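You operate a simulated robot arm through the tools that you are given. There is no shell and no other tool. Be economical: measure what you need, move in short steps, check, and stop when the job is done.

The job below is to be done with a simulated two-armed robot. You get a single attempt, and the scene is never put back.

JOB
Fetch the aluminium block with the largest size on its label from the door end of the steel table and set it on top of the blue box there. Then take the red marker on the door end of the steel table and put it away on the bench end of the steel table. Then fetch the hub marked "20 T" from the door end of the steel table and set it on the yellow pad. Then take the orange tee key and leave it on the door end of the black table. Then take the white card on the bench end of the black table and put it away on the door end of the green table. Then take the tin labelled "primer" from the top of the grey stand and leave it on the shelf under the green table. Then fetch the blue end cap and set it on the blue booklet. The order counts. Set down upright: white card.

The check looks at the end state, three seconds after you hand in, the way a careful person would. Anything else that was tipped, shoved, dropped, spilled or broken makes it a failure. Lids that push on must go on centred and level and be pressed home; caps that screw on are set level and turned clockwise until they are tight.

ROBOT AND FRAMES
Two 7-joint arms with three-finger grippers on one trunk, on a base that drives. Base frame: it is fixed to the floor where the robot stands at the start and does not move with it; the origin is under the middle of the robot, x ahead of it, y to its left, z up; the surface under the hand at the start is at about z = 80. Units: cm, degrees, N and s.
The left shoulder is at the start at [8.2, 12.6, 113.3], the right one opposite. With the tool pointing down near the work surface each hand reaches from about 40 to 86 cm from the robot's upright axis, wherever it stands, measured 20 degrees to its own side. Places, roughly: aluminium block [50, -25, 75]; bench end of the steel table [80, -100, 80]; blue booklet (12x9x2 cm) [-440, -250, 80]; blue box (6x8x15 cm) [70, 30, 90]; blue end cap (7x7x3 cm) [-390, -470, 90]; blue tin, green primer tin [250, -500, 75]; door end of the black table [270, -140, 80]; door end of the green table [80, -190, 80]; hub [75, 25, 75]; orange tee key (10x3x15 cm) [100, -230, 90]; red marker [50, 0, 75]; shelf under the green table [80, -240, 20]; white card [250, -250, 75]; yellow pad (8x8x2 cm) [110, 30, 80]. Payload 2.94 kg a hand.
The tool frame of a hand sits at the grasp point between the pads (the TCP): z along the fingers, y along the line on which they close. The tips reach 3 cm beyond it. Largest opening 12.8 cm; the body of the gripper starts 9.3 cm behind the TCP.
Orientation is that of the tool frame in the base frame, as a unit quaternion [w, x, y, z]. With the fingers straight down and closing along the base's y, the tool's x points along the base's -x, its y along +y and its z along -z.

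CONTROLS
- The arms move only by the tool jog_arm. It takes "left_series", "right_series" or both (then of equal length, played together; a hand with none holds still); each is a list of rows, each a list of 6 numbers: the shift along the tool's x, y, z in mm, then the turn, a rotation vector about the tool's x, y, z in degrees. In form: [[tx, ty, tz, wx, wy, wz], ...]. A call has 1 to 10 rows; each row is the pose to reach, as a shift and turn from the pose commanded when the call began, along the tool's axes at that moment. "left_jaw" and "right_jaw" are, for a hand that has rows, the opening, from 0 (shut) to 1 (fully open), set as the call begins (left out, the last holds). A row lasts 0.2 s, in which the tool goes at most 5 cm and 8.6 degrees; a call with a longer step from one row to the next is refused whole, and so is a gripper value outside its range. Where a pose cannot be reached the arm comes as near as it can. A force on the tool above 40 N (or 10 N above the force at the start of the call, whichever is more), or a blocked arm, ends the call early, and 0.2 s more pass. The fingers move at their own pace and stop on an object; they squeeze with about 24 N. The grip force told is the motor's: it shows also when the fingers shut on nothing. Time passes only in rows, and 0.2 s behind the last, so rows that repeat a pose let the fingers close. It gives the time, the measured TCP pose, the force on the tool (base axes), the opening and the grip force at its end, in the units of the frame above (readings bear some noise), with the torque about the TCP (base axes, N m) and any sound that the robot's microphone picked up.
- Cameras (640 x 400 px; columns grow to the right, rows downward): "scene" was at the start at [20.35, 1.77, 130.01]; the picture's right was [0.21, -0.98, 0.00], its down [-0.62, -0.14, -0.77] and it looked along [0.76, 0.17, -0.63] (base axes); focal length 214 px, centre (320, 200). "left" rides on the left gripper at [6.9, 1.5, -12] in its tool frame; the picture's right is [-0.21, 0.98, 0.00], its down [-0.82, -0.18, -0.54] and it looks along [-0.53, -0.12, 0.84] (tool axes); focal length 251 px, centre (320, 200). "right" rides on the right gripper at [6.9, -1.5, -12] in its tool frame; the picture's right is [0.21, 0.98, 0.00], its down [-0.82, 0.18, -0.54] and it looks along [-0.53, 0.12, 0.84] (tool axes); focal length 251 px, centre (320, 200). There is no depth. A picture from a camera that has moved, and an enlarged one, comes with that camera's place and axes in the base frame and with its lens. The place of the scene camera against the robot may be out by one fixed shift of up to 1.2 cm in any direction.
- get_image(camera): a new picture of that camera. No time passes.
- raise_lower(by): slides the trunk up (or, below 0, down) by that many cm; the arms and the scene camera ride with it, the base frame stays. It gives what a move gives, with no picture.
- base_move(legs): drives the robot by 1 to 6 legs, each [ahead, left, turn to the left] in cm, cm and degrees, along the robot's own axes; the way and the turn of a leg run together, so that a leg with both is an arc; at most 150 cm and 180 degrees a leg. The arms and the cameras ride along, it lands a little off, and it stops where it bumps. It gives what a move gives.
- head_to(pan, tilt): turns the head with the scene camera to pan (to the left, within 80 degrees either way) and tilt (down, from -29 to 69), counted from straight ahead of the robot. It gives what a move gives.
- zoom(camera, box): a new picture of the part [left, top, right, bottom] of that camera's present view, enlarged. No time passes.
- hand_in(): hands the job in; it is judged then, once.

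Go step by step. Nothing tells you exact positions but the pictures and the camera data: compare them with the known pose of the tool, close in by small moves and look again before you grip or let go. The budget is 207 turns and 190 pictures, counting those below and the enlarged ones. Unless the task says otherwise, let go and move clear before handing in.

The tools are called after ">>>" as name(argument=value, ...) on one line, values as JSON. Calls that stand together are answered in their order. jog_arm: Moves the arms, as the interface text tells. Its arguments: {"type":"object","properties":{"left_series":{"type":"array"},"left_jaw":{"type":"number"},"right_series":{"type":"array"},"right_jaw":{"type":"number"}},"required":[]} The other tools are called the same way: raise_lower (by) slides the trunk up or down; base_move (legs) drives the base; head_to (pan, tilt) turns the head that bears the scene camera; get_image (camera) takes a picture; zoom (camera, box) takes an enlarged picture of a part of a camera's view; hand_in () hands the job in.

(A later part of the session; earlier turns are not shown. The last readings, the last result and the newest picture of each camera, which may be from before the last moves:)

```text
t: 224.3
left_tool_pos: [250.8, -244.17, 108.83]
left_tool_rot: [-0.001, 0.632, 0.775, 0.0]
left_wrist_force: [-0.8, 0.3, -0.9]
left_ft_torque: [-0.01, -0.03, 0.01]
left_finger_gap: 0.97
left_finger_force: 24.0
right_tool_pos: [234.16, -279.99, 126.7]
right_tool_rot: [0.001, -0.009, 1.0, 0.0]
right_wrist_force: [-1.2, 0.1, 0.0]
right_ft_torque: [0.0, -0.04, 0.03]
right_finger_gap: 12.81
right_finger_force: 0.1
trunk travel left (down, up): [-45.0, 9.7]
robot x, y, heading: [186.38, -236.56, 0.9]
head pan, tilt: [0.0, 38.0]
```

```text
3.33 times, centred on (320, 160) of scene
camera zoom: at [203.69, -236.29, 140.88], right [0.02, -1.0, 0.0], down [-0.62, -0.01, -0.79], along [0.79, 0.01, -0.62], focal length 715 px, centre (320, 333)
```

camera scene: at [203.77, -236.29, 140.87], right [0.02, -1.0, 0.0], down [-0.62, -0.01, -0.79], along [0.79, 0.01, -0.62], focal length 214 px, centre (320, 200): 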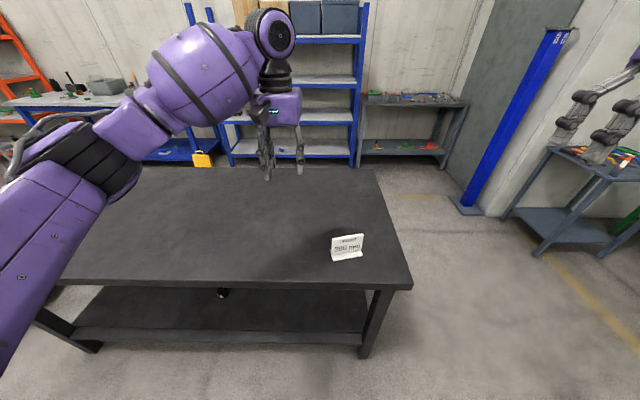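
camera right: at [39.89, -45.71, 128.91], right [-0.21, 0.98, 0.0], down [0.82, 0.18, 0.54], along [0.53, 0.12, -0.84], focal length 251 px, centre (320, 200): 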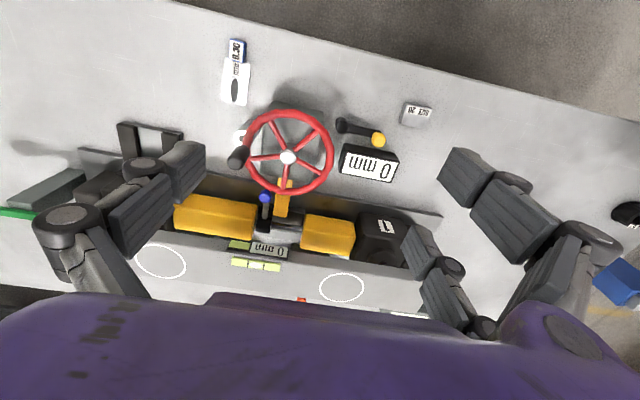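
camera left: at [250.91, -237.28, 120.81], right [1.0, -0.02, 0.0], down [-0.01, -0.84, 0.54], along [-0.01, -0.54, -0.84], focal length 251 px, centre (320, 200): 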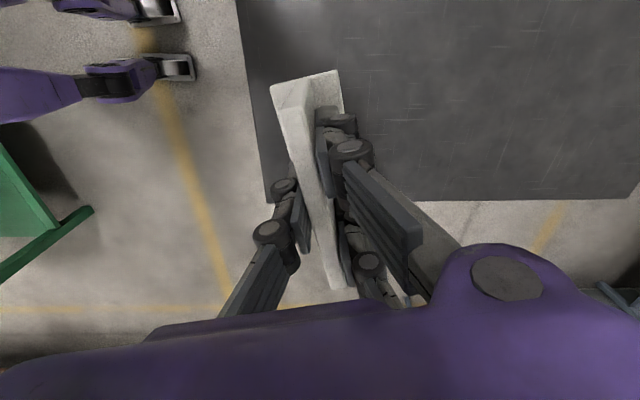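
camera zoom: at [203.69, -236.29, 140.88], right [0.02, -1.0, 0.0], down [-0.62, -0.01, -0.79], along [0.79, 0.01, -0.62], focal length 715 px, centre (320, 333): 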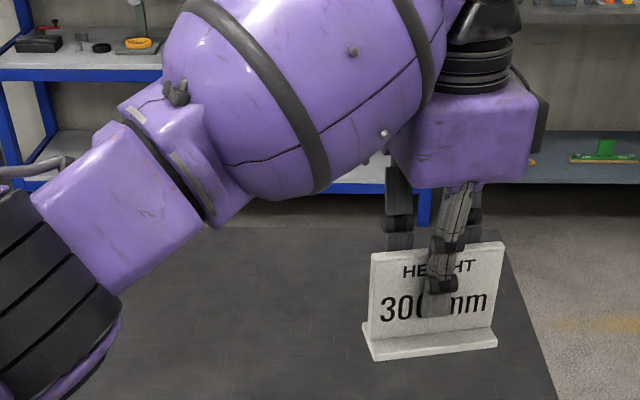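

Card held upright. I draw it in and turn it back to the robot's axis, then back off and turn to the green table's door end.

>>> jog_arm(left_series=[[12, -11, -5, 0, 0, -7.9], [25, -23, -10, 0, 0, -15.8], [38, -35, -15, 0, 0, -23.7], [50, -46, -20, 0, 0, -31.6], [63, -58, -25, 0, 0, -39.5], [76, -70, -30, 0, 0, -47.4], [88, -82, -35, 0, 0, -55.3], [101, -93, -40, 0, 0, -63.2], [113, -105, -45, 0, 0, -71.1], [126, -117, -45, 0, 0, -79]])

>>> base_move(legs=[[-22, 0, 0], [0, 0, 179], [0, -56, 0]])

>>> get_image(camera="scene")

>>> get_image(camera="left")

```text
t: 226.5
left_tool_pos: [236.54, -234.41, 113.4]
left_tool_rot: [0.0, -0.006, 1.0, 0.0]
left_wrist_force: [0.0, 0.0, -1.2]
left_ft_torque: [-0.02, -0.02, -0.01]
left_finger_gap: 0.95
left_finger_force: 24.1
right_tool_pos: [234.25, -279.89, 126.69]
right_tool_rot: [0.002, -0.01, 1.0, 0.0]
right_wrist_force: [0.1, 0.6, 0.3]
right_ft_torque: [0.0, 0.05, 0.0]
right_finger_gap: 12.79
right_finger_force: 0.0
trunk travel left (down, up): [-45.0, 9.7]
robot x, y, heading: [186.5, -236.17, 1.1]
head pan, tilt: [0.0, 38.0]
```

```text
t: 240.7
left_tool_pos: [111.88, -181.92, 113.46]
left_tool_rot: [0.001, 1.0, 0.009, 0.001]
left_wrist_force: [0.4, 0.4, -0.8]
left_ft_torque: [-0.01, 0.02, -0.02]
left_finger_gap: 0.94
left_finger_force: 23.7
right_tool_pos: [113.68, -136.45, 126.75]
right_tool_rot: [0.0, 1.0, 0.014, -0.001]
right_wrist_force: [-0.3, 0.4, -1.2]
right_ft_torque: [0.03, -0.02, 0.01]
right_finger_gap: 12.79
right_finger_force: 0.0
trunk travel left (down, up): [-45.0, 9.7]
robot x, y, heading: [161.86, -179.69, -178.6]
head pan, tilt: [0.0, 38.0]
```

```text
91 pictures are left
camera scene: at [143.93, -179.95, 140.87], right [-0.03, 1.0, 0.0], down [0.62, 0.02, -0.79], along [-0.79, -0.02, -0.62], focal length 214 px, centre (320, 200)
```

scene: 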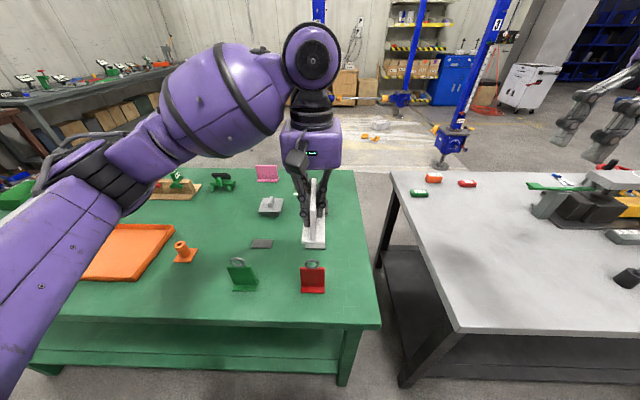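

```text
90 pictures are left
camera left: at [118.82, -183.48, 125.35], right [-0.2, -0.98, 0.0], down [-0.83, 0.17, 0.54], along [-0.53, 0.11, -0.84], focal length 251 px, centre (320, 200)
```

left: 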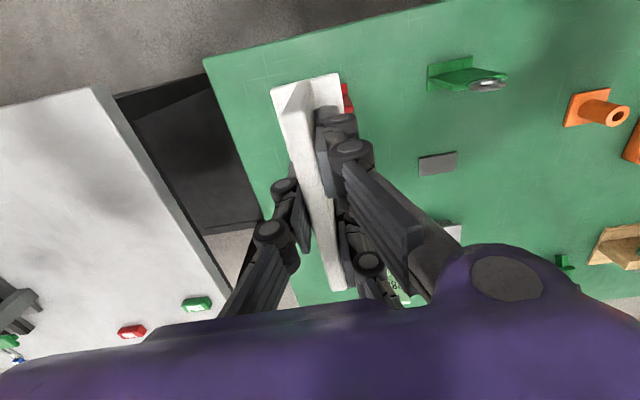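

I move the card out over the free strip between the two item columns, toward (85, -191.5).

>>> jog_arm(left_series=[[-40, 13, 0, 0, 0, 0], [-80, 26, 0, 0, 0, 0], [-120, 40, 0, 0, 0, 0], [-160, 53, 0, 0, 0, 0], [-200, 67, 0, 0, 0, 0], [-240, 80, 0, 0, 0, 0], [-271, 91, 0, 0, 0, 0], [-271, 91, 30, 0, 0, 0], [-271, 91, 60, 0, 0, 0], [-271, 91, 60, 0, 0, 0]])

>>> get_image(camera="scene")

>>> get_image(camera="left")

```text
t: 242.9
left_tool_pos: [85.15, -191.63, 107.77]
left_tool_rot: [0.0, 1.0, 0.009, 0.0]
left_wrist_force: [0.2, -0.1, 0.2]
left_ft_torque: [0.01, -0.03, 0.01]
left_finger_gap: 0.94
left_finger_force: 23.7
right_tool_pos: [113.81, -136.4, 126.68]
right_tool_rot: [0.0, 1.0, 0.015, -0.001]
right_wrist_force: [0.2, -0.4, -0.7]
right_ft_torque: [-0.01, 0.06, 0.0]
right_finger_gap: 12.81
right_finger_force: 0.1
trunk travel left (down, up): [-45.0, 9.7]
robot x, y, heading: [162.12, -179.62, -178.6]
head pan, tilt: [0.0, 38.0]
```

```text
89 pictures are left
camera scene: at [144.0, -179.9, 140.88], right [-0.03, 1.0, 0.0], down [0.62, 0.02, -0.79], along [-0.79, -0.02, -0.62], focal length 214 px, centre (320, 200)
```

scene: 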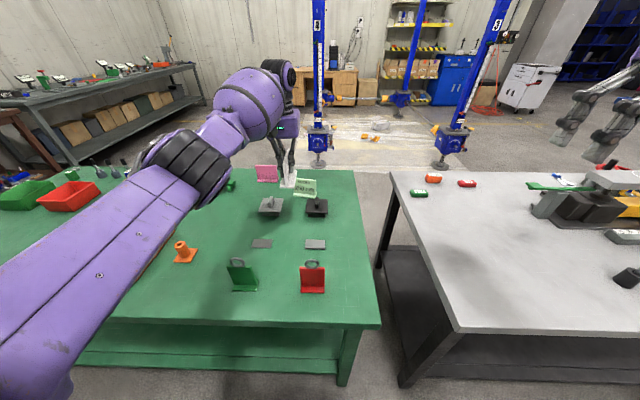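

```text
88 pictures are left
camera left: at [92.14, -193.16, 119.49], right [-0.2, -0.98, 0.0], down [-0.82, 0.17, 0.54], along [-0.53, 0.11, -0.84], focal length 251 px, centre (320, 200)
```

left: 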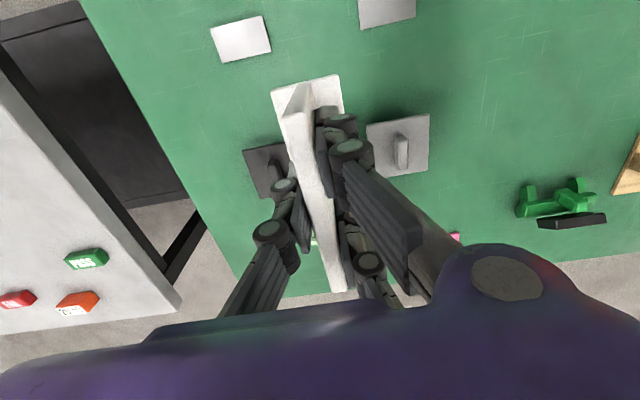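

Free strip confirmed: centre at about (87.5, -192). I adjust and lower to just above the table.

>>> jog_arm(left_series=[[24, 4, 0, 0, 0, 0], [24, 4, 45, 0, 0, 0], [24, 4, 90, 0, 0, 0], [24, 4, 135, 0, 0, 0], [24, 4, 170, 0, 0, 0], [24, 4, 190, 0, 0, 0], [24, 4, 190, 0, 0, 0]])

>>> get_image(camera="left")

>>> zoom(camera="scene", box=[220, 150, 360, 300])

```text
t: 244.5
left_tool_pos: [87.41, -192.2, 88.51]
left_tool_rot: [0.001, 1.0, 0.009, 0.0]
left_wrist_force: [-1.2, 0.3, 0.3]
left_ft_torque: [0.0, -0.03, 0.02]
left_finger_gap: 0.94
left_finger_force: 23.5
right_tool_pos: [113.73, -136.41, 126.7]
right_tool_rot: [0.0, 1.0, 0.014, 0.0]
right_wrist_force: [0.8, -0.9, -0.5]
right_ft_torque: [0.02, -0.02, 0.0]
right_finger_gap: 12.8
right_finger_force: 0.1
trunk travel left (down, up): [-45.0, 9.7]
robot x, y, heading: [161.72, -179.49, -178.5]
head pan, tilt: [0.0, 38.0]
```

```text
87 pictures are left
camera left: at [94.3, -193.59, 100.42], right [-0.2, -0.98, 0.0], down [-0.82, 0.17, 0.54], along [-0.53, 0.11, -0.84], focal length 251 px, centre (320, 200)
```

left: 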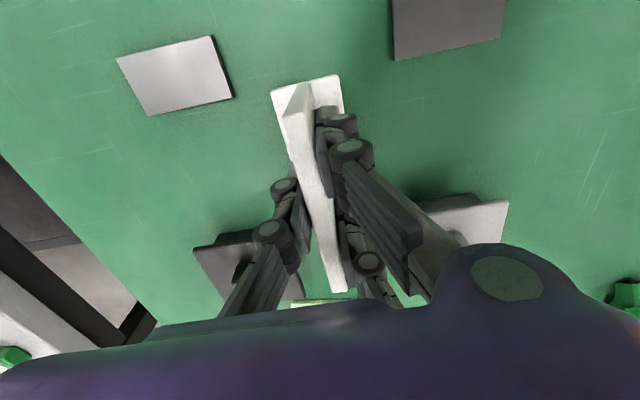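

```text
2.67 times, centred on (290, 225) of scene
camera zoom: at [143.94, -179.94, 140.87], right [-0.03, 1.0, 0.0], down [0.62, 0.02, -0.79], along [-0.79, -0.02, -0.62], focal length 572 px, centre (400, 133)
```

zoom: 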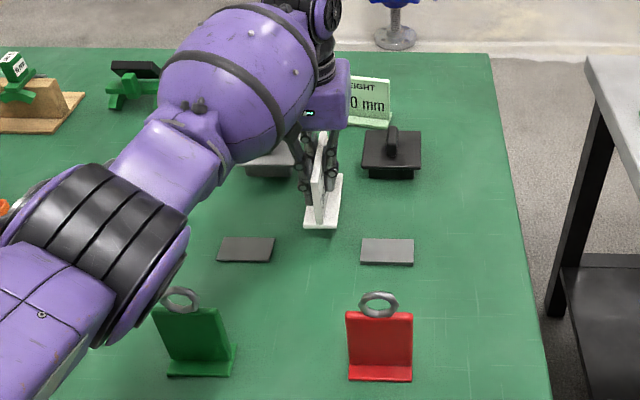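

>>> jog_arm(left_series=[[0, 0, 8, 0, 0, 0], [0, 0, 16, 0, 0, 0], [0, 0, 21, 0, 0, 0], [0, 0, 24, 0, 0, 0]])

>>> zoom(camera="scene", box=[270, 170, 350, 250])

```text
t: 245.5
left_tool_pos: [87.58, -192.1, 85.97]
left_tool_rot: [0.001, 1.0, 0.008, 0.001]
left_wrist_force: [0.2, 0.6, -0.9]
left_ft_torque: [0.01, 0.0, 0.02]
left_finger_gap: 0.93
left_finger_force: 23.6
right_tool_pos: [113.7, -136.41, 126.74]
right_tool_rot: [0.001, 1.0, 0.015, -0.001]
right_wrist_force: [0.2, 0.0, 0.8]
right_ft_torque: [-0.02, 0.01, -0.01]
right_finger_gap: 12.79
right_finger_force: 0.1
trunk travel left (down, up): [-45.0, 9.7]
robot x, y, heading: [162.02, -179.4, -178.5]
head pan, tilt: [0.0, 38.0]
```

```text
5.00 times, centred on (310, 210) of scene
camera zoom: at [143.93, -179.94, 140.87], right [-0.03, 1.0, 0.0], down [0.62, 0.02, -0.79], along [-0.79, -0.02, -0.62], focal length 1072 px, centre (370, 150)
```

zoom: 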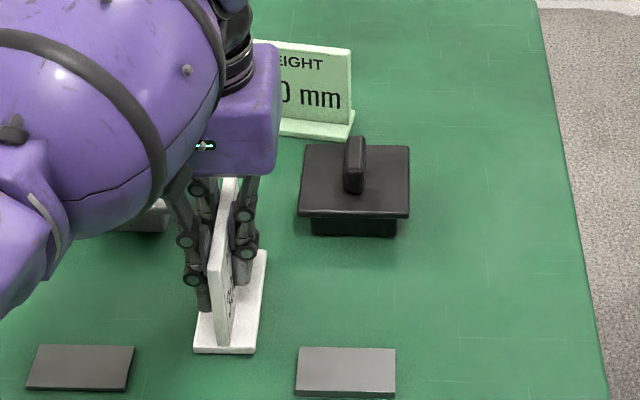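

>>> jog_arm(left_series=[[0, 0, 1.5, 0, 0, 0], [0, 0, 3, 0, 0, 0], [0, 0, 4, 0, 0, 0]])

```text
t: 246.3
left_tool_pos: [87.49, -192.07, 86.01]
left_tool_rot: [-0.001, 1.0, 0.008, -0.001]
left_wrist_force: [1.9, -0.9, 14.2]
left_ft_torque: [-0.03, -0.9, -0.06]
left_finger_gap: 0.91
left_finger_force: 24.0
right_tool_pos: [113.92, -136.51, 126.79]
right_tool_rot: [-0.001, 1.0, 0.014, -0.001]
right_wrist_force: [0.6, 0.2, -0.2]
right_ft_torque: [0.02, 0.0, 0.01]
right_finger_gap: 12.83
right_finger_force: 0.0
trunk travel left (down, up): [-45.0, 9.7]
robot x, y, heading: [162.27, -179.17, -178.5]
head pan, tilt: [0.0, 38.0]
```

Contact. Open slightly and lift away straight up.

>>> jog_arm(left_series=[[0, 0, -2, 0, 0, 0], [0, 0, -2, 0, 0, 0], [0, 0, -2, 0, 0, 0], [0, 0, -20, 0, 0, 0], [0, 0, -60, 0, 0, 0], [0, 0, -105, 0, 0, 0], [0, 0, -150, 0, 0, 0], [0, 0, -195, 0, 0, 0], [0, 0, -240, 0, 0, 0], [40, 0, -265, 0, 0, 0]], left_jaw=0.28)

>>> jog_arm(left_series=[[45, 0, 0, 0, 0, 0], [90, 0, 0, 0, 0, 0], [135, 0, 0, 0, 0, 0], [180, 0, 0, 0, 0, 0], [225, 0, 0, 0, 0, 0]])

>>> get_image(camera="scene")

```text
t: 248.5
left_tool_pos: [91.48, -192.18, 112.07]
left_tool_rot: [0.001, 1.0, 0.011, 0.001]
left_wrist_force: [0.3, -0.3, 0.0]
left_ft_torque: [0.01, 0.04, 0.01]
left_finger_gap: 3.58
left_finger_force: 0.0
right_tool_pos: [113.97, -136.64, 126.8]
right_tool_rot: [-0.001, 1.0, 0.014, -0.002]
right_wrist_force: [1.0, -1.3, -0.3]
right_ft_torque: [0.05, 0.03, -0.02]
right_finger_gap: 12.79
right_finger_force: 0.0
trunk travel left (down, up): [-45.0, 9.7]
robot x, y, heading: [162.27, -179.51, -178.6]
head pan, tilt: [0.0, 38.0]
```

```text
t: 249.7
left_tool_pos: [113.68, -191.39, 111.88]
left_tool_rot: [0.001, 1.0, 0.008, 0.0]
left_wrist_force: [-0.7, -0.2, -0.5]
left_ft_torque: [-0.01, 0.01, -0.02]
left_finger_gap: 3.59
left_finger_force: 0.0
right_tool_pos: [113.85, -136.58, 126.74]
right_tool_rot: [0.0, 1.0, 0.014, -0.001]
right_wrist_force: [0.2, 0.3, 0.2]
right_ft_torque: [-0.03, 0.02, 0.03]
right_finger_gap: 12.81
right_finger_force: 0.0
trunk travel left (down, up): [-45.0, 9.7]
robot x, y, heading: [162.17, -179.72, -178.4]
head pan, tilt: [0.0, 38.0]
```

```text
84 pictures are left
camera scene: at [144.04, -179.94, 140.88], right [-0.03, 1.0, 0.0], down [0.61, 0.02, -0.79], along [-0.79, -0.02, -0.62], focal length 214 px, centre (320, 200)
```

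scene: 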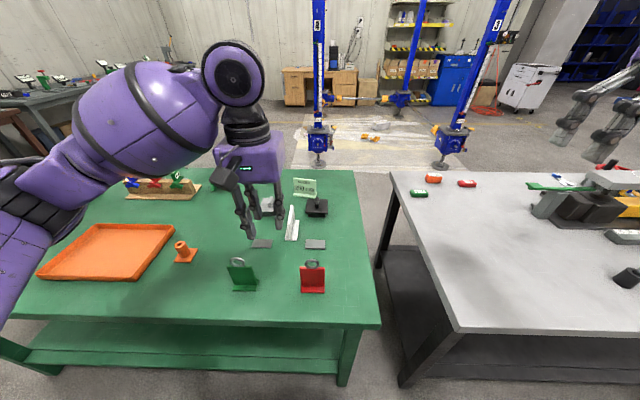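

Card stands upright. Next the primer tin on the grey stand near (258, -498): I drive down the corridor and turn to look.

>>> base_move(legs=[[0, 95, 0], [0, 95, 0], [0, 0, 88.5]])

>>> head_to(pan=30, tilt=30)

>>> get_image(camera="scene")

```text
t: 270.2
left_tool_pos: [173.05, -416.92, 111.86]
left_tool_rot: [-0.001, 0.734, 0.679, 0.0]
left_wrist_force: [-0.2, 0.2, 0.8]
left_ft_torque: [-0.02, 0.0, 0.01]
left_finger_gap: 3.61
left_finger_force: 0.1
right_tool_pos: [118.49, -411.62, 126.79]
right_tool_rot: [0.001, 0.73, 0.684, -0.001]
right_wrist_force: [0.2, 0.7, -0.3]
right_ft_torque: [-0.01, 0.01, -0.02]
right_finger_gap: 12.77
right_finger_force: 0.2
trunk travel left (down, up): [-45.0, 9.7]
robot x, y, heading: [165.72, -367.41, -93.8]
head pan, tilt: [0.0, 38.0]
```

```text
t: 271.2
left_tool_pos: [173.01, -417.04, 111.8]
left_tool_rot: [0.0, 0.734, 0.679, 0.0]
left_wrist_force: [-0.3, -0.6, 0.1]
left_ft_torque: [0.0, -0.05, 0.01]
left_finger_gap: 3.6
left_finger_force: 0.1
right_tool_pos: [118.53, -411.68, 126.71]
right_tool_rot: [0.0, 0.73, 0.683, 0.0]
right_wrist_force: [0.0, 0.4, 0.3]
right_ft_torque: [-0.01, 0.0, 0.01]
right_finger_gap: 12.81
right_finger_force: 0.1
trunk travel left (down, up): [-45.0, 9.7]
robot x, y, heading: [165.93, -367.59, -93.5]
head pan, tilt: [30.0, 30.0]
```

```text
83 pictures are left
camera scene: at [168.78, -384.85, 142.1], right [-0.9, -0.44, 0.0], down [-0.22, 0.45, -0.87], along [0.38, -0.78, -0.5], focal length 214 px, centre (320, 200)
```

scene: 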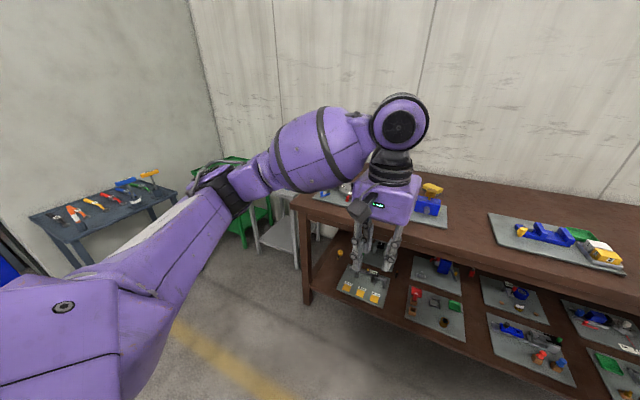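

The grey stand is just past the brown bench's end. I move left and ahead for a clear view.

>>> base_move(legs=[[0, 0, 3.5], [0, 95, 0], [25, 0, 0]])

>>> head_to(pan=-10, tilt=35)

>>> get_image(camera="scene")

```text
t: 281.8
left_tool_pos: [273.16, -441.45, 111.79]
left_tool_rot: [-0.001, 0.706, 0.708, 0.0]
left_wrist_force: [-0.8, 0.0, 1.1]
left_ft_torque: [-0.01, 0.0, 0.01]
left_finger_gap: 3.58
left_finger_force: 0.0
right_tool_pos: [218.34, -440.35, 126.79]
right_tool_rot: [0.0, 0.702, 0.712, 0.0]
right_wrist_force: [-0.8, -0.3, -0.3]
right_ft_torque: [-0.01, -0.03, -0.01]
right_finger_gap: 12.8
right_finger_force: 0.0
trunk travel left (down, up): [-45.0, 9.7]
robot x, y, heading: [262.06, -392.72, -89.2]
head pan, tilt: [30.0, 30.0]
```

```text
t: 282.9
left_tool_pos: [273.19, -441.42, 111.84]
left_tool_rot: [0.0, 0.706, 0.708, -0.001]
left_wrist_force: [-0.2, -0.3, 0.3]
left_ft_torque: [-0.01, -0.01, 0.01]
left_finger_gap: 3.56
left_finger_force: 0.1
right_tool_pos: [218.37, -440.49, 126.74]
right_tool_rot: [0.001, 0.702, 0.712, -0.001]
right_wrist_force: [0.6, 0.5, 0.1]
right_ft_torque: [0.02, 0.01, -0.01]
right_finger_gap: 12.79
right_finger_force: 0.0
trunk travel left (down, up): [-45.0, 9.7]
robot x, y, heading: [262.48, -392.79, -89.6]
head pan, tilt: [-10.0, 35.0]
```

```text
82 pictures are left
camera scene: at [260.33, -410.65, 141.32], right [-0.99, 0.16, 0.0], down [0.09, 0.57, -0.82], along [-0.13, -0.81, -0.57], focal length 214 px, centre (320, 200)
```

scene: 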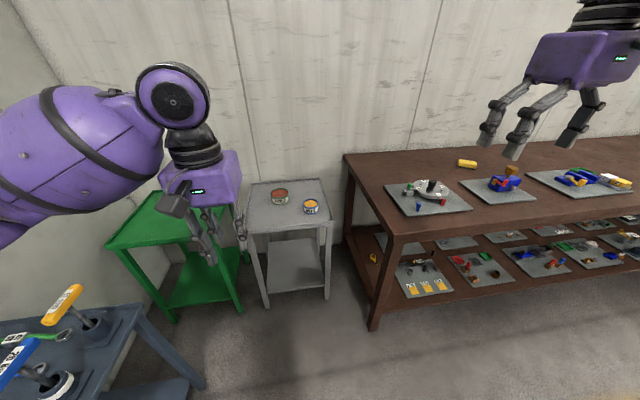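

>>> zoom(camera="scene", box=[230, 165, 350, 255])

```text
4.44 times, centred on (290, 210) of scene
camera zoom: at [260.33, -410.65, 141.32], right [-0.99, 0.16, 0.0], down [0.09, 0.57, -0.82], along [-0.13, -0.81, -0.57], focal length 953 px, centre (453, 156)
```

zoom: 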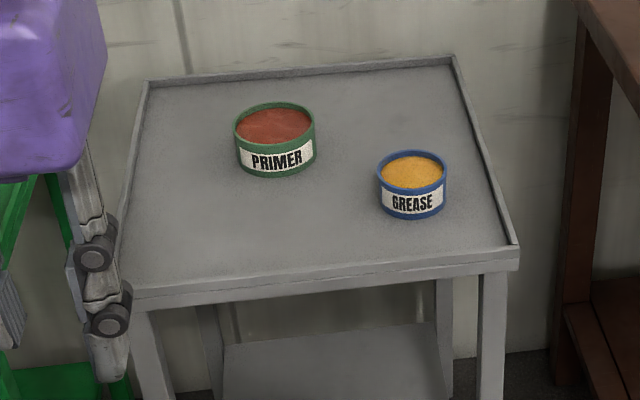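

The green-rimmed PRIMER tin (open, filled) is at about (266, -507), roughly 9.5 cm wide. I move up to the stand.

>>> base_move(legs=[[0, -8, 0], [40, 0, 0]])

>>> jog_arm(left_series=[[0, 0, 0, 0, -8.5, 0], [0, 0, 0, 0, -17, 0], [0, 0, 0, 0, -25.5, 0], [0, 0, 0, 0, -34, 0], [0, 0, 0, 0, -35, 0]], left_jaw=1)

>>> get_image(camera="scene")

>>> get_image(camera="left")

```text
t: 286.3
left_tool_pos: [265.64, -480.76, 111.93]
left_tool_rot: [0.0, 0.706, 0.709, 0.001]
left_wrist_force: [0.7, -0.1, 0.3]
left_ft_torque: [-0.05, 0.03, 0.02]
left_finger_gap: 3.55
left_finger_force: 0.0
right_tool_pos: [210.87, -479.76, 126.76]
right_tool_rot: [0.0, 0.701, 0.713, -0.001]
right_wrist_force: [-0.1, 0.2, 0.5]
right_ft_torque: [0.03, -0.03, -0.01]
right_finger_gap: 12.8
right_finger_force: 0.0
trunk travel left (down, up): [-45.0, 9.7]
robot x, y, heading: [254.42, -432.03, -89.1]
head pan, tilt: [-10.0, 35.0]
```

```text
t: 287.5
left_tool_pos: [265.56, -480.8, 111.9]
left_tool_rot: [0.214, 0.673, 0.676, -0.213]
left_wrist_force: [-0.3, -0.1, -0.4]
left_ft_torque: [0.04, 0.01, 0.01]
left_finger_gap: 12.78
left_finger_force: 0.0
right_tool_pos: [210.77, -479.8, 126.63]
right_tool_rot: [0.001, 0.702, 0.712, -0.001]
right_wrist_force: [0.3, -0.8, -0.2]
right_ft_torque: [0.01, 0.0, -0.05]
right_finger_gap: 12.79
right_finger_force: 0.1
trunk travel left (down, up): [-45.0, 9.7]
robot x, y, heading: [254.39, -432.18, -89.3]
head pan, tilt: [-10.0, 35.0]
```

```text
80 pictures are left
camera scene: at [252.71, -449.98, 141.32], right [-0.99, 0.16, 0.0], down [0.09, 0.57, -0.82], along [-0.13, -0.81, -0.57], focal length 214 px, centre (320, 200)
```

scene: 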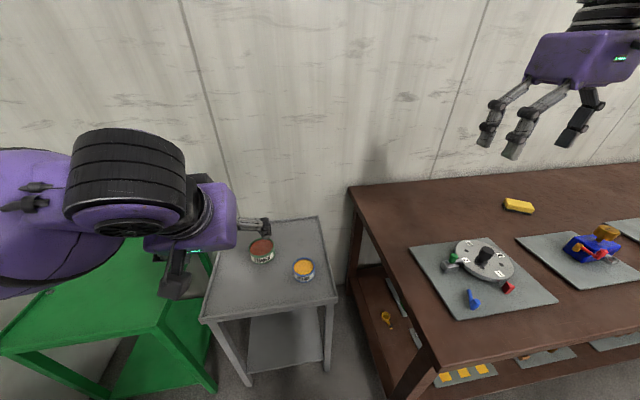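

```text
79 pictures are left
camera left: at [267.02, -468.29, 117.6], right [0.98, -0.17, 0.12], down [-0.18, -0.36, 0.91], along [-0.11, -0.92, -0.39], focal length 251 px, centre (320, 200)
```

left: 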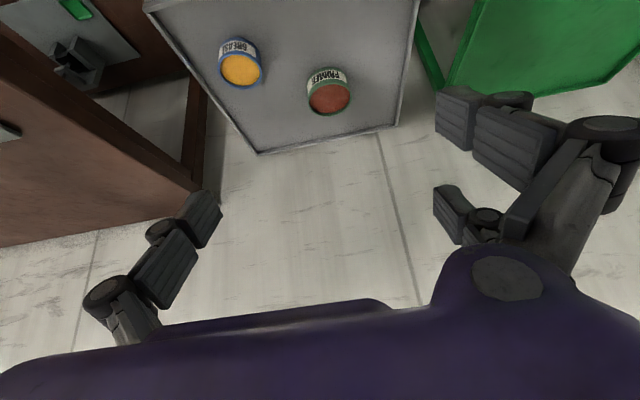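

Combining views, the tin's top is at about (267, -511.5, 76.5). I bring the pitched hand just above it for a precise look.

>>> jog_arm(left_series=[[-12, 2, 45, 0, 0, 0], [-23, 4, 90, 0, 0, 0], [-35, 6, 135, 0, 0, 0], [-46, 8, 180, 0, 0, 0], [-58, 10, 225, 0, 0, 0], [-70, 11, 265, 0, 0, 0], [-80, 12, 300, 0, 0, 0], [-86, 13, 330, 0, 0, 0], [-86, 13, 330, 0, 0, 0]])

>>> get_image(camera="left")

>>> get_image(camera="scene")

```text
t: 289.5
left_tool_pos: [267.17, -506.72, 89.54]
left_tool_rot: [0.214, 0.673, 0.676, -0.212]
left_wrist_force: [0.0, 0.1, 0.5]
left_ft_torque: [-0.04, 0.01, 0.0]
left_finger_gap: 12.79
left_finger_force: 0.0
right_tool_pos: [210.87, -479.69, 126.73]
right_tool_rot: [0.001, 0.701, 0.713, -0.001]
right_wrist_force: [0.5, 0.4, 0.4]
right_ft_torque: [0.01, 0.0, 0.02]
right_finger_gap: 12.8
right_finger_force: 0.1
trunk travel left (down, up): [-45.0, 9.7]
robot x, y, heading: [254.22, -432.65, -89.3]
head pan, tilt: [-10.0, 35.0]
```

```text
78 pictures are left
camera left: at [268.56, -494.31, 95.25], right [0.98, -0.17, 0.12], down [-0.18, -0.36, 0.91], along [-0.11, -0.92, -0.39], focal length 251 px, centre (320, 200)
```

left: 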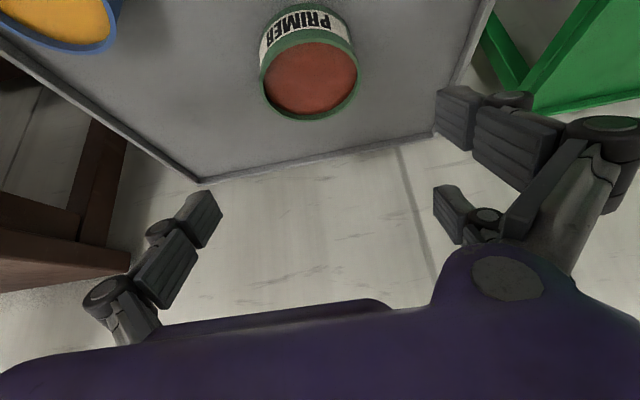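

```text
77 pictures are left
camera scene: at [252.74, -449.88, 141.33], right [-0.99, 0.16, 0.0], down [0.09, 0.57, -0.82], along [-0.13, -0.81, -0.57], focal length 214 px, centre (320, 200)
```

scene: 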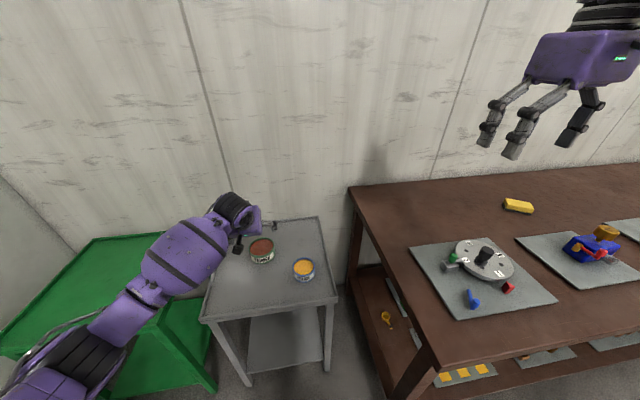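

Tin: about 7.8 cm wide, top z≈77.5, axis (267.5, -509.5). I descend part way and check.

>>> jog_arm(left_series=[[12, 2, 30, 0, 0, 0], [25, 3, 60, 0, 0, 0], [37, 3, 90, 0, 0, 0], [37, 3, 90, 0, 0, 0]])

>>> get_image(camera="left")

>>> zoom(camera="scene", box=[210, 190, 350, 300])

```text
t: 290.5
left_tool_pos: [267.7, -508.53, 80.1]
left_tool_rot: [0.213, 0.673, 0.676, -0.212]
left_wrist_force: [-0.3, 0.6, 0.0]
left_ft_torque: [-0.03, -0.01, -0.01]
left_finger_gap: 12.79
left_finger_force: 0.0
right_tool_pos: [210.85, -479.78, 126.7]
right_tool_rot: [0.001, 0.701, 0.713, -0.001]
right_wrist_force: [-0.1, 0.5, 0.2]
right_ft_torque: [0.01, 0.02, 0.01]
right_finger_gap: 12.79
right_finger_force: 0.1
trunk travel left (down, up): [-45.0, 9.7]
robot x, y, heading: [254.7, -431.99, -89.2]
head pan, tilt: [-10.0, 35.0]
```

```text
76 pictures are left
camera left: at [268.94, -495.99, 85.84], right [0.98, -0.17, 0.12], down [-0.18, -0.36, 0.91], along [-0.11, -0.92, -0.39], focal length 251 px, centre (320, 200)
```

left: 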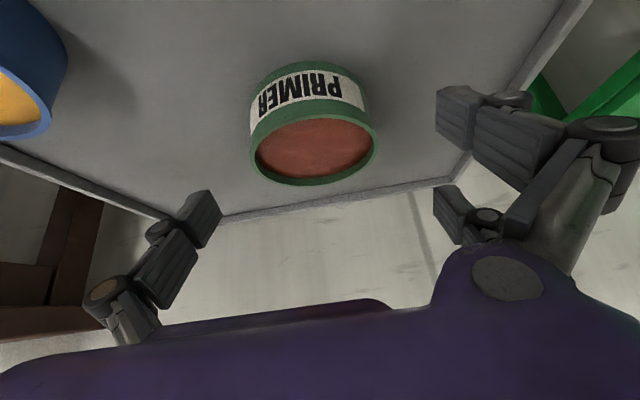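

```text
3.64 times, centred on (280, 245) of scene
camera zoom: at [252.73, -449.91, 141.33], right [-0.99, 0.16, 0.0], down [0.09, 0.57, -0.82], along [-0.13, -0.81, -0.57], focal length 780 px, centre (466, 36)
```

zoom: 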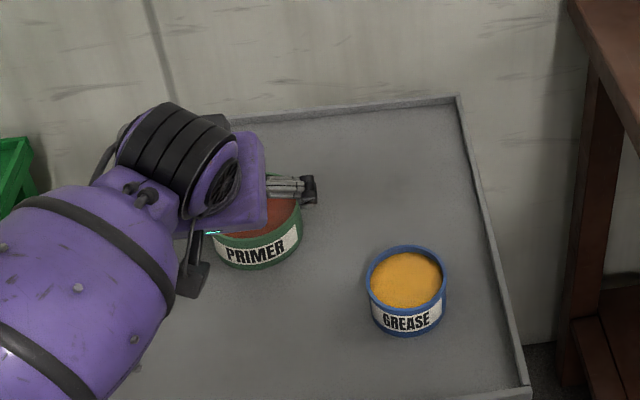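

>>> jog_arm(left_series=[[10, -1, 15, 0, 0, 0], [20, -2, 30, 0, 0, 0], [23, -2, 37, 0, 0, 0], [23, -2, 37, 0, 0, 0]])

>>> get_image(camera="left")

```text
t: 291.5
left_tool_pos: [267.18, -508.93, 75.68]
left_tool_rot: [0.214, 0.673, 0.675, -0.212]
left_wrist_force: [1.0, -0.7, 0.9]
left_ft_torque: [0.0, 0.02, -0.02]
left_finger_gap: 12.8
left_finger_force: 0.0
right_tool_pos: [210.72, -479.76, 126.7]
right_tool_rot: [0.001, 0.701, 0.713, -0.001]
right_wrist_force: [-0.4, -0.2, -0.4]
right_ft_torque: [0.01, 0.0, -0.03]
right_finger_gap: 12.77
right_finger_force: 0.0
trunk travel left (down, up): [-45.0, 9.7]
robot x, y, heading: [254.27, -432.0, -89.3]
head pan, tilt: [-10.0, 35.0]
```

```text
74 pictures are left
camera left: at [268.58, -496.43, 81.45], right [0.98, -0.17, 0.12], down [-0.18, -0.36, 0.91], along [-0.11, -0.92, -0.39], focal length 251 px, centre (320, 200)
```

left: 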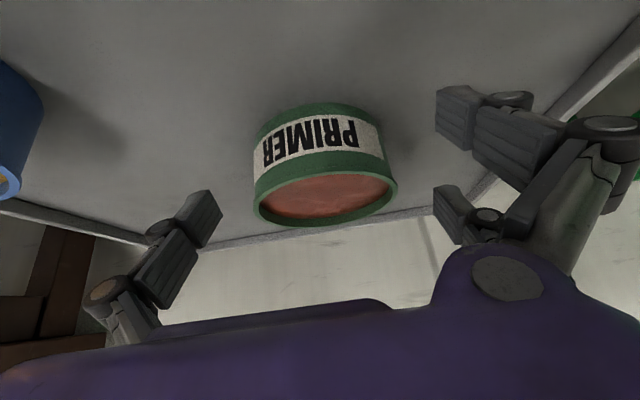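

The tin is centred between the fingers. I close and check the grip.

>>> jog_arm(left_series=[[0, 0, 0, 0, 0, 0], [0, 0, 0, 0, 0, 0], [0, 0, 0, 0, 0, 0], [0, 0, 0, 0, 0, 0]], left_jaw=0.4)

>>> get_image(camera="left")

```text
t: 292.5
left_tool_pos: [267.17, -508.91, 75.94]
left_tool_rot: [0.215, 0.672, 0.675, -0.214]
left_wrist_force: [-1.7, 1.2, 13.4]
left_ft_torque: [-0.39, -0.45, 0.05]
left_finger_gap: 7.91
left_finger_force: 24.0
right_tool_pos: [210.68, -479.63, 126.83]
right_tool_rot: [0.0, 0.701, 0.713, -0.001]
right_wrist_force: [-0.8, -0.2, 0.6]
right_ft_torque: [0.02, -0.02, -0.03]
right_finger_gap: 12.82
right_finger_force: 0.0
trunk travel left (down, up): [-45.0, 9.7]
robot x, y, heading: [254.01, -431.74, -89.0]
head pan, tilt: [-10.0, 35.0]
```

```text
73 pictures are left
camera left: at [268.52, -496.42, 81.72], right [0.98, -0.17, 0.12], down [-0.18, -0.36, 0.92], along [-0.11, -0.92, -0.38], focal length 251 px, centre (320, 200)
```

left: 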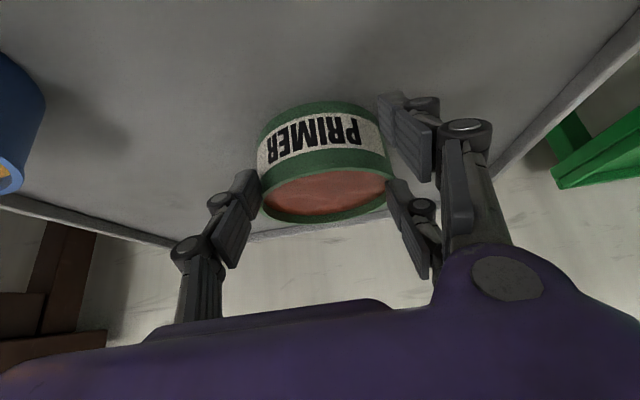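

Firm grip. I lift gently, keeping the same tilt.

>>> jog_arm(left_series=[[-6, 0, -8, 0, 0, 0], [-14, 0, -20, 0, 0, 0], [-29, 0, -41, 0, 0, 0], [-43, 0, -61, 0, 0, 0], [-57, 0, -82, 0, 0, 0], [-72, 0, -102, 0, 0, 0], [-86, 0, -123, 0, 0, 0], [-100, 0, -143, 0, 0, 0], [-109, 0, -155, 0, 0, 0], [-112, 0, -160, 0, 0, 0]])

>>> get_image(camera="scene")

>>> get_image(camera="left")

```text
t: 294.7
left_tool_pos: [267.16, -509.07, 95.47]
left_tool_rot: [0.212, 0.673, 0.676, -0.212]
left_wrist_force: [-1.1, 0.1, 0.6]
left_ft_torque: [0.0, 0.02, -0.01]
left_finger_gap: 5.1
left_finger_force: 0.0
right_tool_pos: [210.71, -479.87, 126.64]
right_tool_rot: [0.0, 0.701, 0.713, -0.001]
right_wrist_force: [-0.5, 0.2, -1.3]
right_ft_torque: [0.04, 0.02, 0.0]
right_finger_gap: 12.78
right_finger_force: 0.2
trunk travel left (down, up): [-45.0, 9.7]
robot x, y, heading: [254.31, -432.12, -89.2]
head pan, tilt: [-10.0, 35.0]
```

```text
72 pictures are left
camera scene: at [252.72, -449.93, 141.32], right [-0.99, 0.16, 0.0], down [0.09, 0.57, -0.82], along [-0.13, -0.81, -0.57], focal length 214 px, centre (320, 200)
```

scene: 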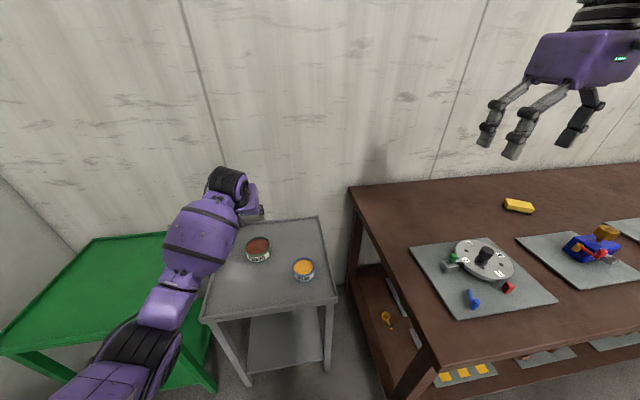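

```text
71 pictures are left
camera left: at [268.56, -496.53, 101.22], right [0.98, -0.17, 0.12], down [-0.18, -0.36, 0.91], along [-0.11, -0.92, -0.39], focal length 251 px, centre (320, 200)
```

left: 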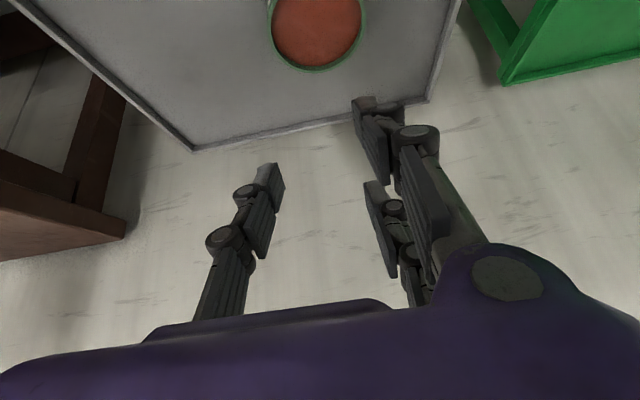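

The tin slipped out (it is wider and farther than I thought: ≈9.3 cm, top z≈75); it still stands level, now near (268.5, -513.8). I re-approach more carefully with full opening.

>>> jog_arm(left_series=[[10, 4, 30, 0, 0, 0], [25, 8, 65, 0, 0, 0], [40, 12, 100, 0, 0, 0], [52, 12, 130, 0, 0, 0], [52, 12, 130, 0, 0, 0]], left_jaw=1)

>>> get_image(camera="left")

>>> zoom(camera="scene", box=[210, 190, 350, 300])

```text
t: 295.9
left_tool_pos: [268.37, -512.02, 81.78]
left_tool_rot: [0.213, 0.673, 0.675, -0.212]
left_wrist_force: [-0.5, 0.0, -0.5]
left_ft_torque: [0.0, 0.04, -0.02]
left_finger_gap: 12.82
left_finger_force: 0.2
right_tool_pos: [210.83, -479.74, 126.76]
right_tool_rot: [0.001, 0.702, 0.712, 0.0]
right_wrist_force: [-0.5, 0.6, 0.2]
right_ft_torque: [-0.04, 0.02, -0.01]
right_finger_gap: 12.8
right_finger_force: 0.1
trunk travel left (down, up): [-45.0, 9.7]
robot x, y, heading: [254.66, -432.02, -89.1]
head pan, tilt: [-10.0, 35.0]
```

```text
70 pictures are left
camera left: at [269.88, -499.49, 87.56], right [0.98, -0.17, 0.12], down [-0.18, -0.36, 0.91], along [-0.11, -0.92, -0.39], focal length 251 px, centre (320, 200)
```

left: 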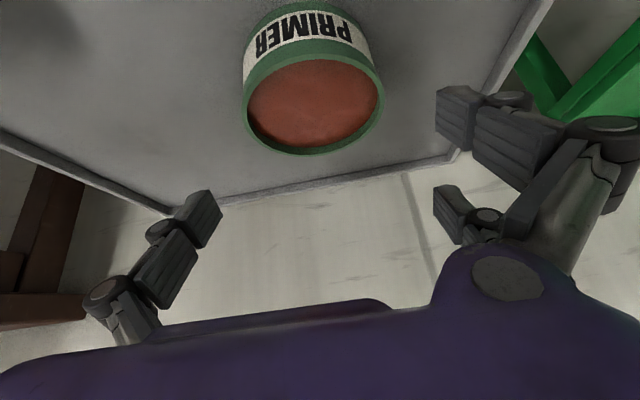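

```text
3.64 times, centred on (280, 245) of scene
camera zoom: at [252.72, -449.9, 141.33], right [-0.99, 0.16, 0.0], down [0.09, 0.57, -0.82], along [-0.13, -0.81, -0.57], focal length 780 px, centre (466, 36)
```

zoom: 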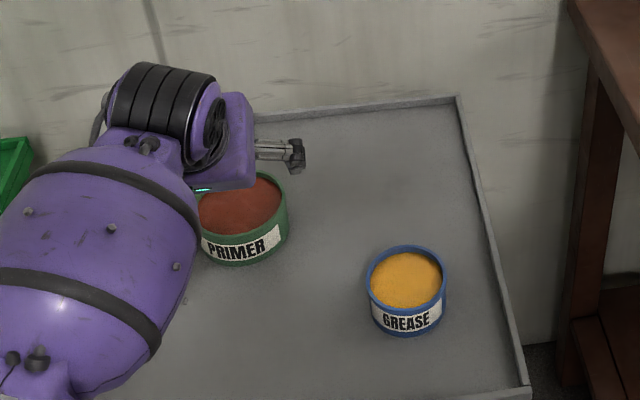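

>>> jog_arm(left_series=[[13, 1, 22, 0, 0, 0], [26, 1, 44, 0, 0, 0], [36, 1, 60, 0, 0, 0], [40, 1, 67, 0, 0, 0], [40, 1, 67, 0, 0, 0]])

>>> get_image(camera="left")

```text
t: 297.1
left_tool_pos: [268.52, -512.72, 74.1]
left_tool_rot: [0.214, 0.673, 0.675, -0.212]
left_wrist_force: [-0.9, 0.0, 0.2]
left_ft_torque: [0.01, -0.01, -0.03]
left_finger_gap: 12.81
left_finger_force: 0.1
right_tool_pos: [210.68, -479.81, 126.7]
right_tool_rot: [0.001, 0.701, 0.713, -0.001]
right_wrist_force: [-1.2, 0.2, 0.2]
right_ft_torque: [-0.03, -0.02, 0.0]
right_finger_gap: 12.82
right_finger_force: 0.2
trunk travel left (down, up): [-45.0, 9.7]
robot x, y, heading: [254.35, -431.88, -89.3]
head pan, tilt: [-10.0, 35.0]
```

```text
68 pictures are left
camera left: at [270.0, -500.23, 79.9], right [0.98, -0.17, 0.12], down [-0.18, -0.36, 0.91], along [-0.11, -0.92, -0.39], focal length 251 px, centre (320, 200)
```

left: 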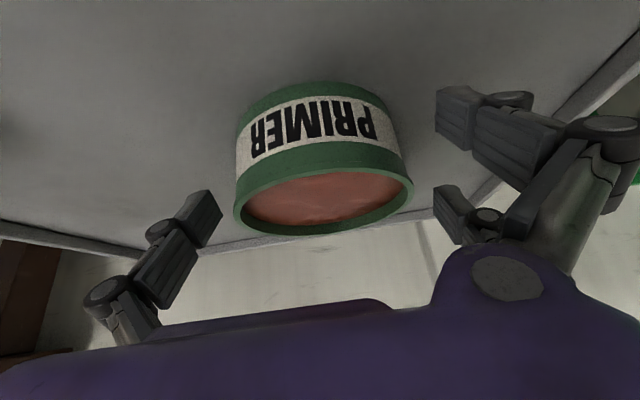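

The tin is now about 1.5 cm nearer than the finger contact line; I shift back slightly and lower a little, then close and check.

>>> jog_arm(left_series=[[8, 1, 0, 0, 0, 0], [15, 2, -1, 0, 0, 0], [15, 2, -1, 0, 0, 0]])

>>> jog_arm(left_series=[[0, 0, 0, 0, 0, 0], [0, 0, 0, 0, 0, 0], [0, 0, 0, 0, 0, 0], [0, 0, 0, 0, 0, 0]], left_jaw=0.5)

>>> get_image(camera="left")

```text
t: 297.9
left_tool_pos: [268.72, -511.45, 73.14]
left_tool_rot: [0.213, 0.673, 0.676, -0.211]
left_wrist_force: [0.2, 0.0, 0.3]
left_ft_torque: [0.0, -0.02, 0.0]
left_finger_gap: 12.78
left_finger_force: 0.1
right_tool_pos: [210.75, -479.75, 126.66]
right_tool_rot: [0.001, 0.702, 0.712, -0.001]
right_wrist_force: [-0.1, 0.9, -0.2]
right_ft_torque: [-0.02, -0.03, -0.02]
right_finger_gap: 12.78
right_finger_force: 0.0
trunk travel left (down, up): [-45.0, 9.7]
robot x, y, heading: [254.38, -432.09, -89.0]
head pan, tilt: [-10.0, 35.0]
```

```text
t: 298.9
left_tool_pos: [268.94, -511.54, 73.93]
left_tool_rot: [0.217, 0.672, 0.675, -0.214]
left_wrist_force: [12.5, -1.3, 28.2]
left_ft_torque: [0.43, -1.7, -0.15]
left_finger_gap: 10.14
left_finger_force: 24.3
right_tool_pos: [210.96, -479.54, 126.81]
right_tool_rot: [0.001, 0.702, 0.712, -0.002]
right_wrist_force: [0.6, -0.5, 0.3]
right_ft_torque: [0.0, -0.01, -0.03]
right_finger_gap: 12.81
right_finger_force: 0.0
trunk travel left (down, up): [-45.0, 9.7]
robot x, y, heading: [254.32, -431.62, -89.2]
head pan, tilt: [-10.0, 35.0]
```

```text
67 pictures are left
camera left: at [270.32, -499.05, 79.43], right [0.98, -0.17, 0.13], down [-0.18, -0.36, 0.92], along [-0.11, -0.92, -0.38], focal length 251 px, centre (320, 200)
```

left: 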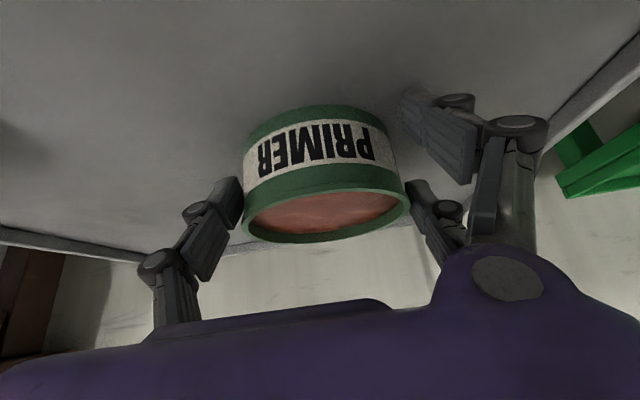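

The fingertips press on the tray while closing. I ease up 6 mm and let the fingers settle.

>>> jog_arm(left_series=[[-1.5, 0, -2.5, 0, 0, 0], [-3.5, 0, -5, 0, 0, 0], [-3.5, 0, -5, 0, 0, 0], [-3.5, 0, -5, 0, 0, 0]])

>>> get_image(camera="left")

```text
t: 299.9
left_tool_pos: [268.65, -511.36, 73.77]
left_tool_rot: [0.213, 0.673, 0.676, -0.211]
left_wrist_force: [8.0, -3.0, 15.1]
left_ft_torque: [-0.12, -0.93, -0.15]
left_finger_gap: 10.1
left_finger_force: 23.5
right_tool_pos: [210.83, -479.69, 126.84]
right_tool_rot: [0.001, 0.702, 0.713, -0.001]
right_wrist_force: [0.0, -0.1, -0.7]
right_ft_torque: [0.0, 0.0, -0.02]
right_finger_gap: 12.82
right_finger_force: 0.1
trunk travel left (down, up): [-45.0, 9.7]
robot x, y, heading: [254.53, -432.08, -89.2]
head pan, tilt: [-10.0, 35.0]
```

```text
66 pictures are left
camera left: at [270.04, -498.92, 79.57], right [0.98, -0.17, 0.12], down [-0.18, -0.36, 0.91], along [-0.11, -0.92, -0.39], focal length 251 px, centre (320, 200)
```

left: 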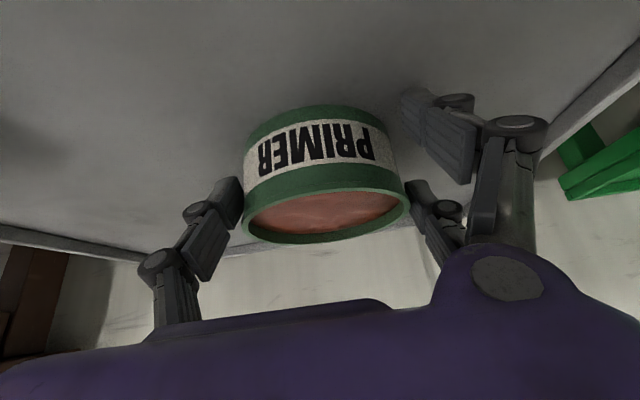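

>>> jog_arm(left_series=[[-3, 0, -4, 0, 0, 0], [-6, 0, -8, 0, 0, 0], [-8, 0, -12, 0, 0, 0], [-8, 0, -12, 0, 0, 0]])

>>> get_image(camera="left")

```text
t: 300.9
left_tool_pos: [268.75, -511.47, 75.18]
left_tool_rot: [0.212, 0.674, 0.676, -0.211]
left_wrist_force: [0.2, 1.0, -3.9]
left_ft_torque: [0.11, -0.04, -0.02]
left_finger_gap: 10.09
left_finger_force: 24.3
right_tool_pos: [210.89, -479.94, 126.64]
right_tool_rot: [0.0, 0.701, 0.713, -0.001]
right_wrist_force: [-0.1, -0.4, -0.8]
right_ft_torque: [0.0, 0.0, 0.0]
right_finger_gap: 12.79
right_finger_force: 0.0
trunk travel left (down, up): [-45.0, 9.7]
robot x, y, heading: [254.49, -432.45, -89.1]
head pan, tilt: [-10.0, 35.0]
```

```text
65 pictures are left
camera left: at [270.2, -498.99, 80.96], right [0.98, -0.17, 0.12], down [-0.18, -0.37, 0.91], along [-0.11, -0.91, -0.39], focal length 251 px, centre (320, 200)
```

left: 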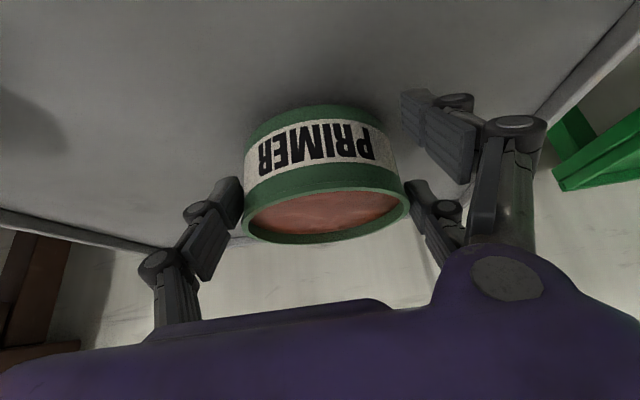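

The tin now hangs in the grip, level (weight ≈4 N). I lift it gently and check from the scene camera.

>>> jog_arm(left_series=[[-6, 0, -8, 0, 0, 0], [-17, 0, -25, 0, 0, 0], [-31, 0, -45, 0, 0, 0], [-45, 0, -65, 0, 0, 0], [-60, 0, -86, 0, 0, 0], [-75, 0, -107, 0, 0, 0], [-89, 0, -127, 0, 0, 0], [-103, 0, -147, 0, 0, 0], [-113, 0, -162, 0, 0, 0], [-117, 0, -168, 0, 0, 0]])

>>> get_image(camera="left")

>>> zoom(camera="scene", box=[180, 130, 350, 300])

```text
t: 303.1
left_tool_pos: [268.6, -511.6, 95.64]
left_tool_rot: [0.213, 0.673, 0.675, -0.212]
left_wrist_force: [-0.4, 0.8, -5.5]
left_ft_torque: [0.1, -0.03, 0.02]
left_finger_gap: 10.04
left_finger_force: 24.2
right_tool_pos: [210.88, -479.89, 126.74]
right_tool_rot: [0.001, 0.701, 0.713, -0.001]
right_wrist_force: [0.7, 1.0, -0.6]
right_ft_torque: [-0.01, -0.04, 0.02]
right_finger_gap: 12.79
right_finger_force: 0.0
trunk travel left (down, up): [-45.0, 9.7]
robot x, y, heading: [254.59, -432.14, -89.1]
head pan, tilt: [-10.0, 35.0]
```

```text
64 pictures are left
camera left: at [270.03, -499.03, 101.45], right [0.98, -0.17, 0.12], down [-0.18, -0.36, 0.91], along [-0.11, -0.92, -0.39], focal length 251 px, centre (320, 200)
```

left: 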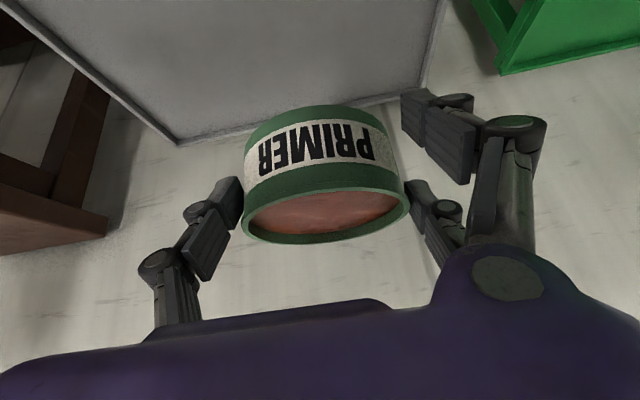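

```text
2.35 times, centred on (265, 215) of scene
camera zoom: at [252.73, -450.0, 141.31], right [-0.99, 0.16, 0.0], down [0.09, 0.57, -0.82], along [-0.13, -0.81, -0.57], focal length 505 px, centre (449, 165)
```

zoom: 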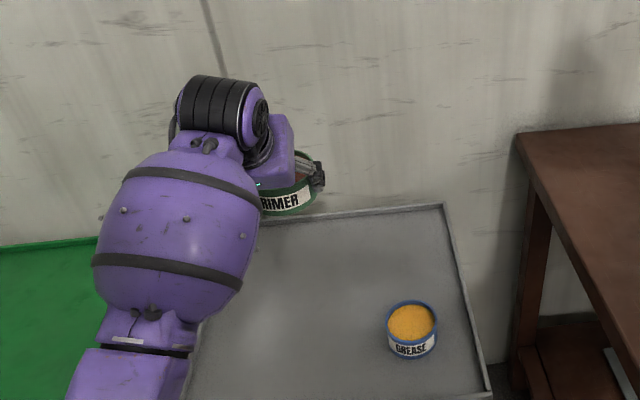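

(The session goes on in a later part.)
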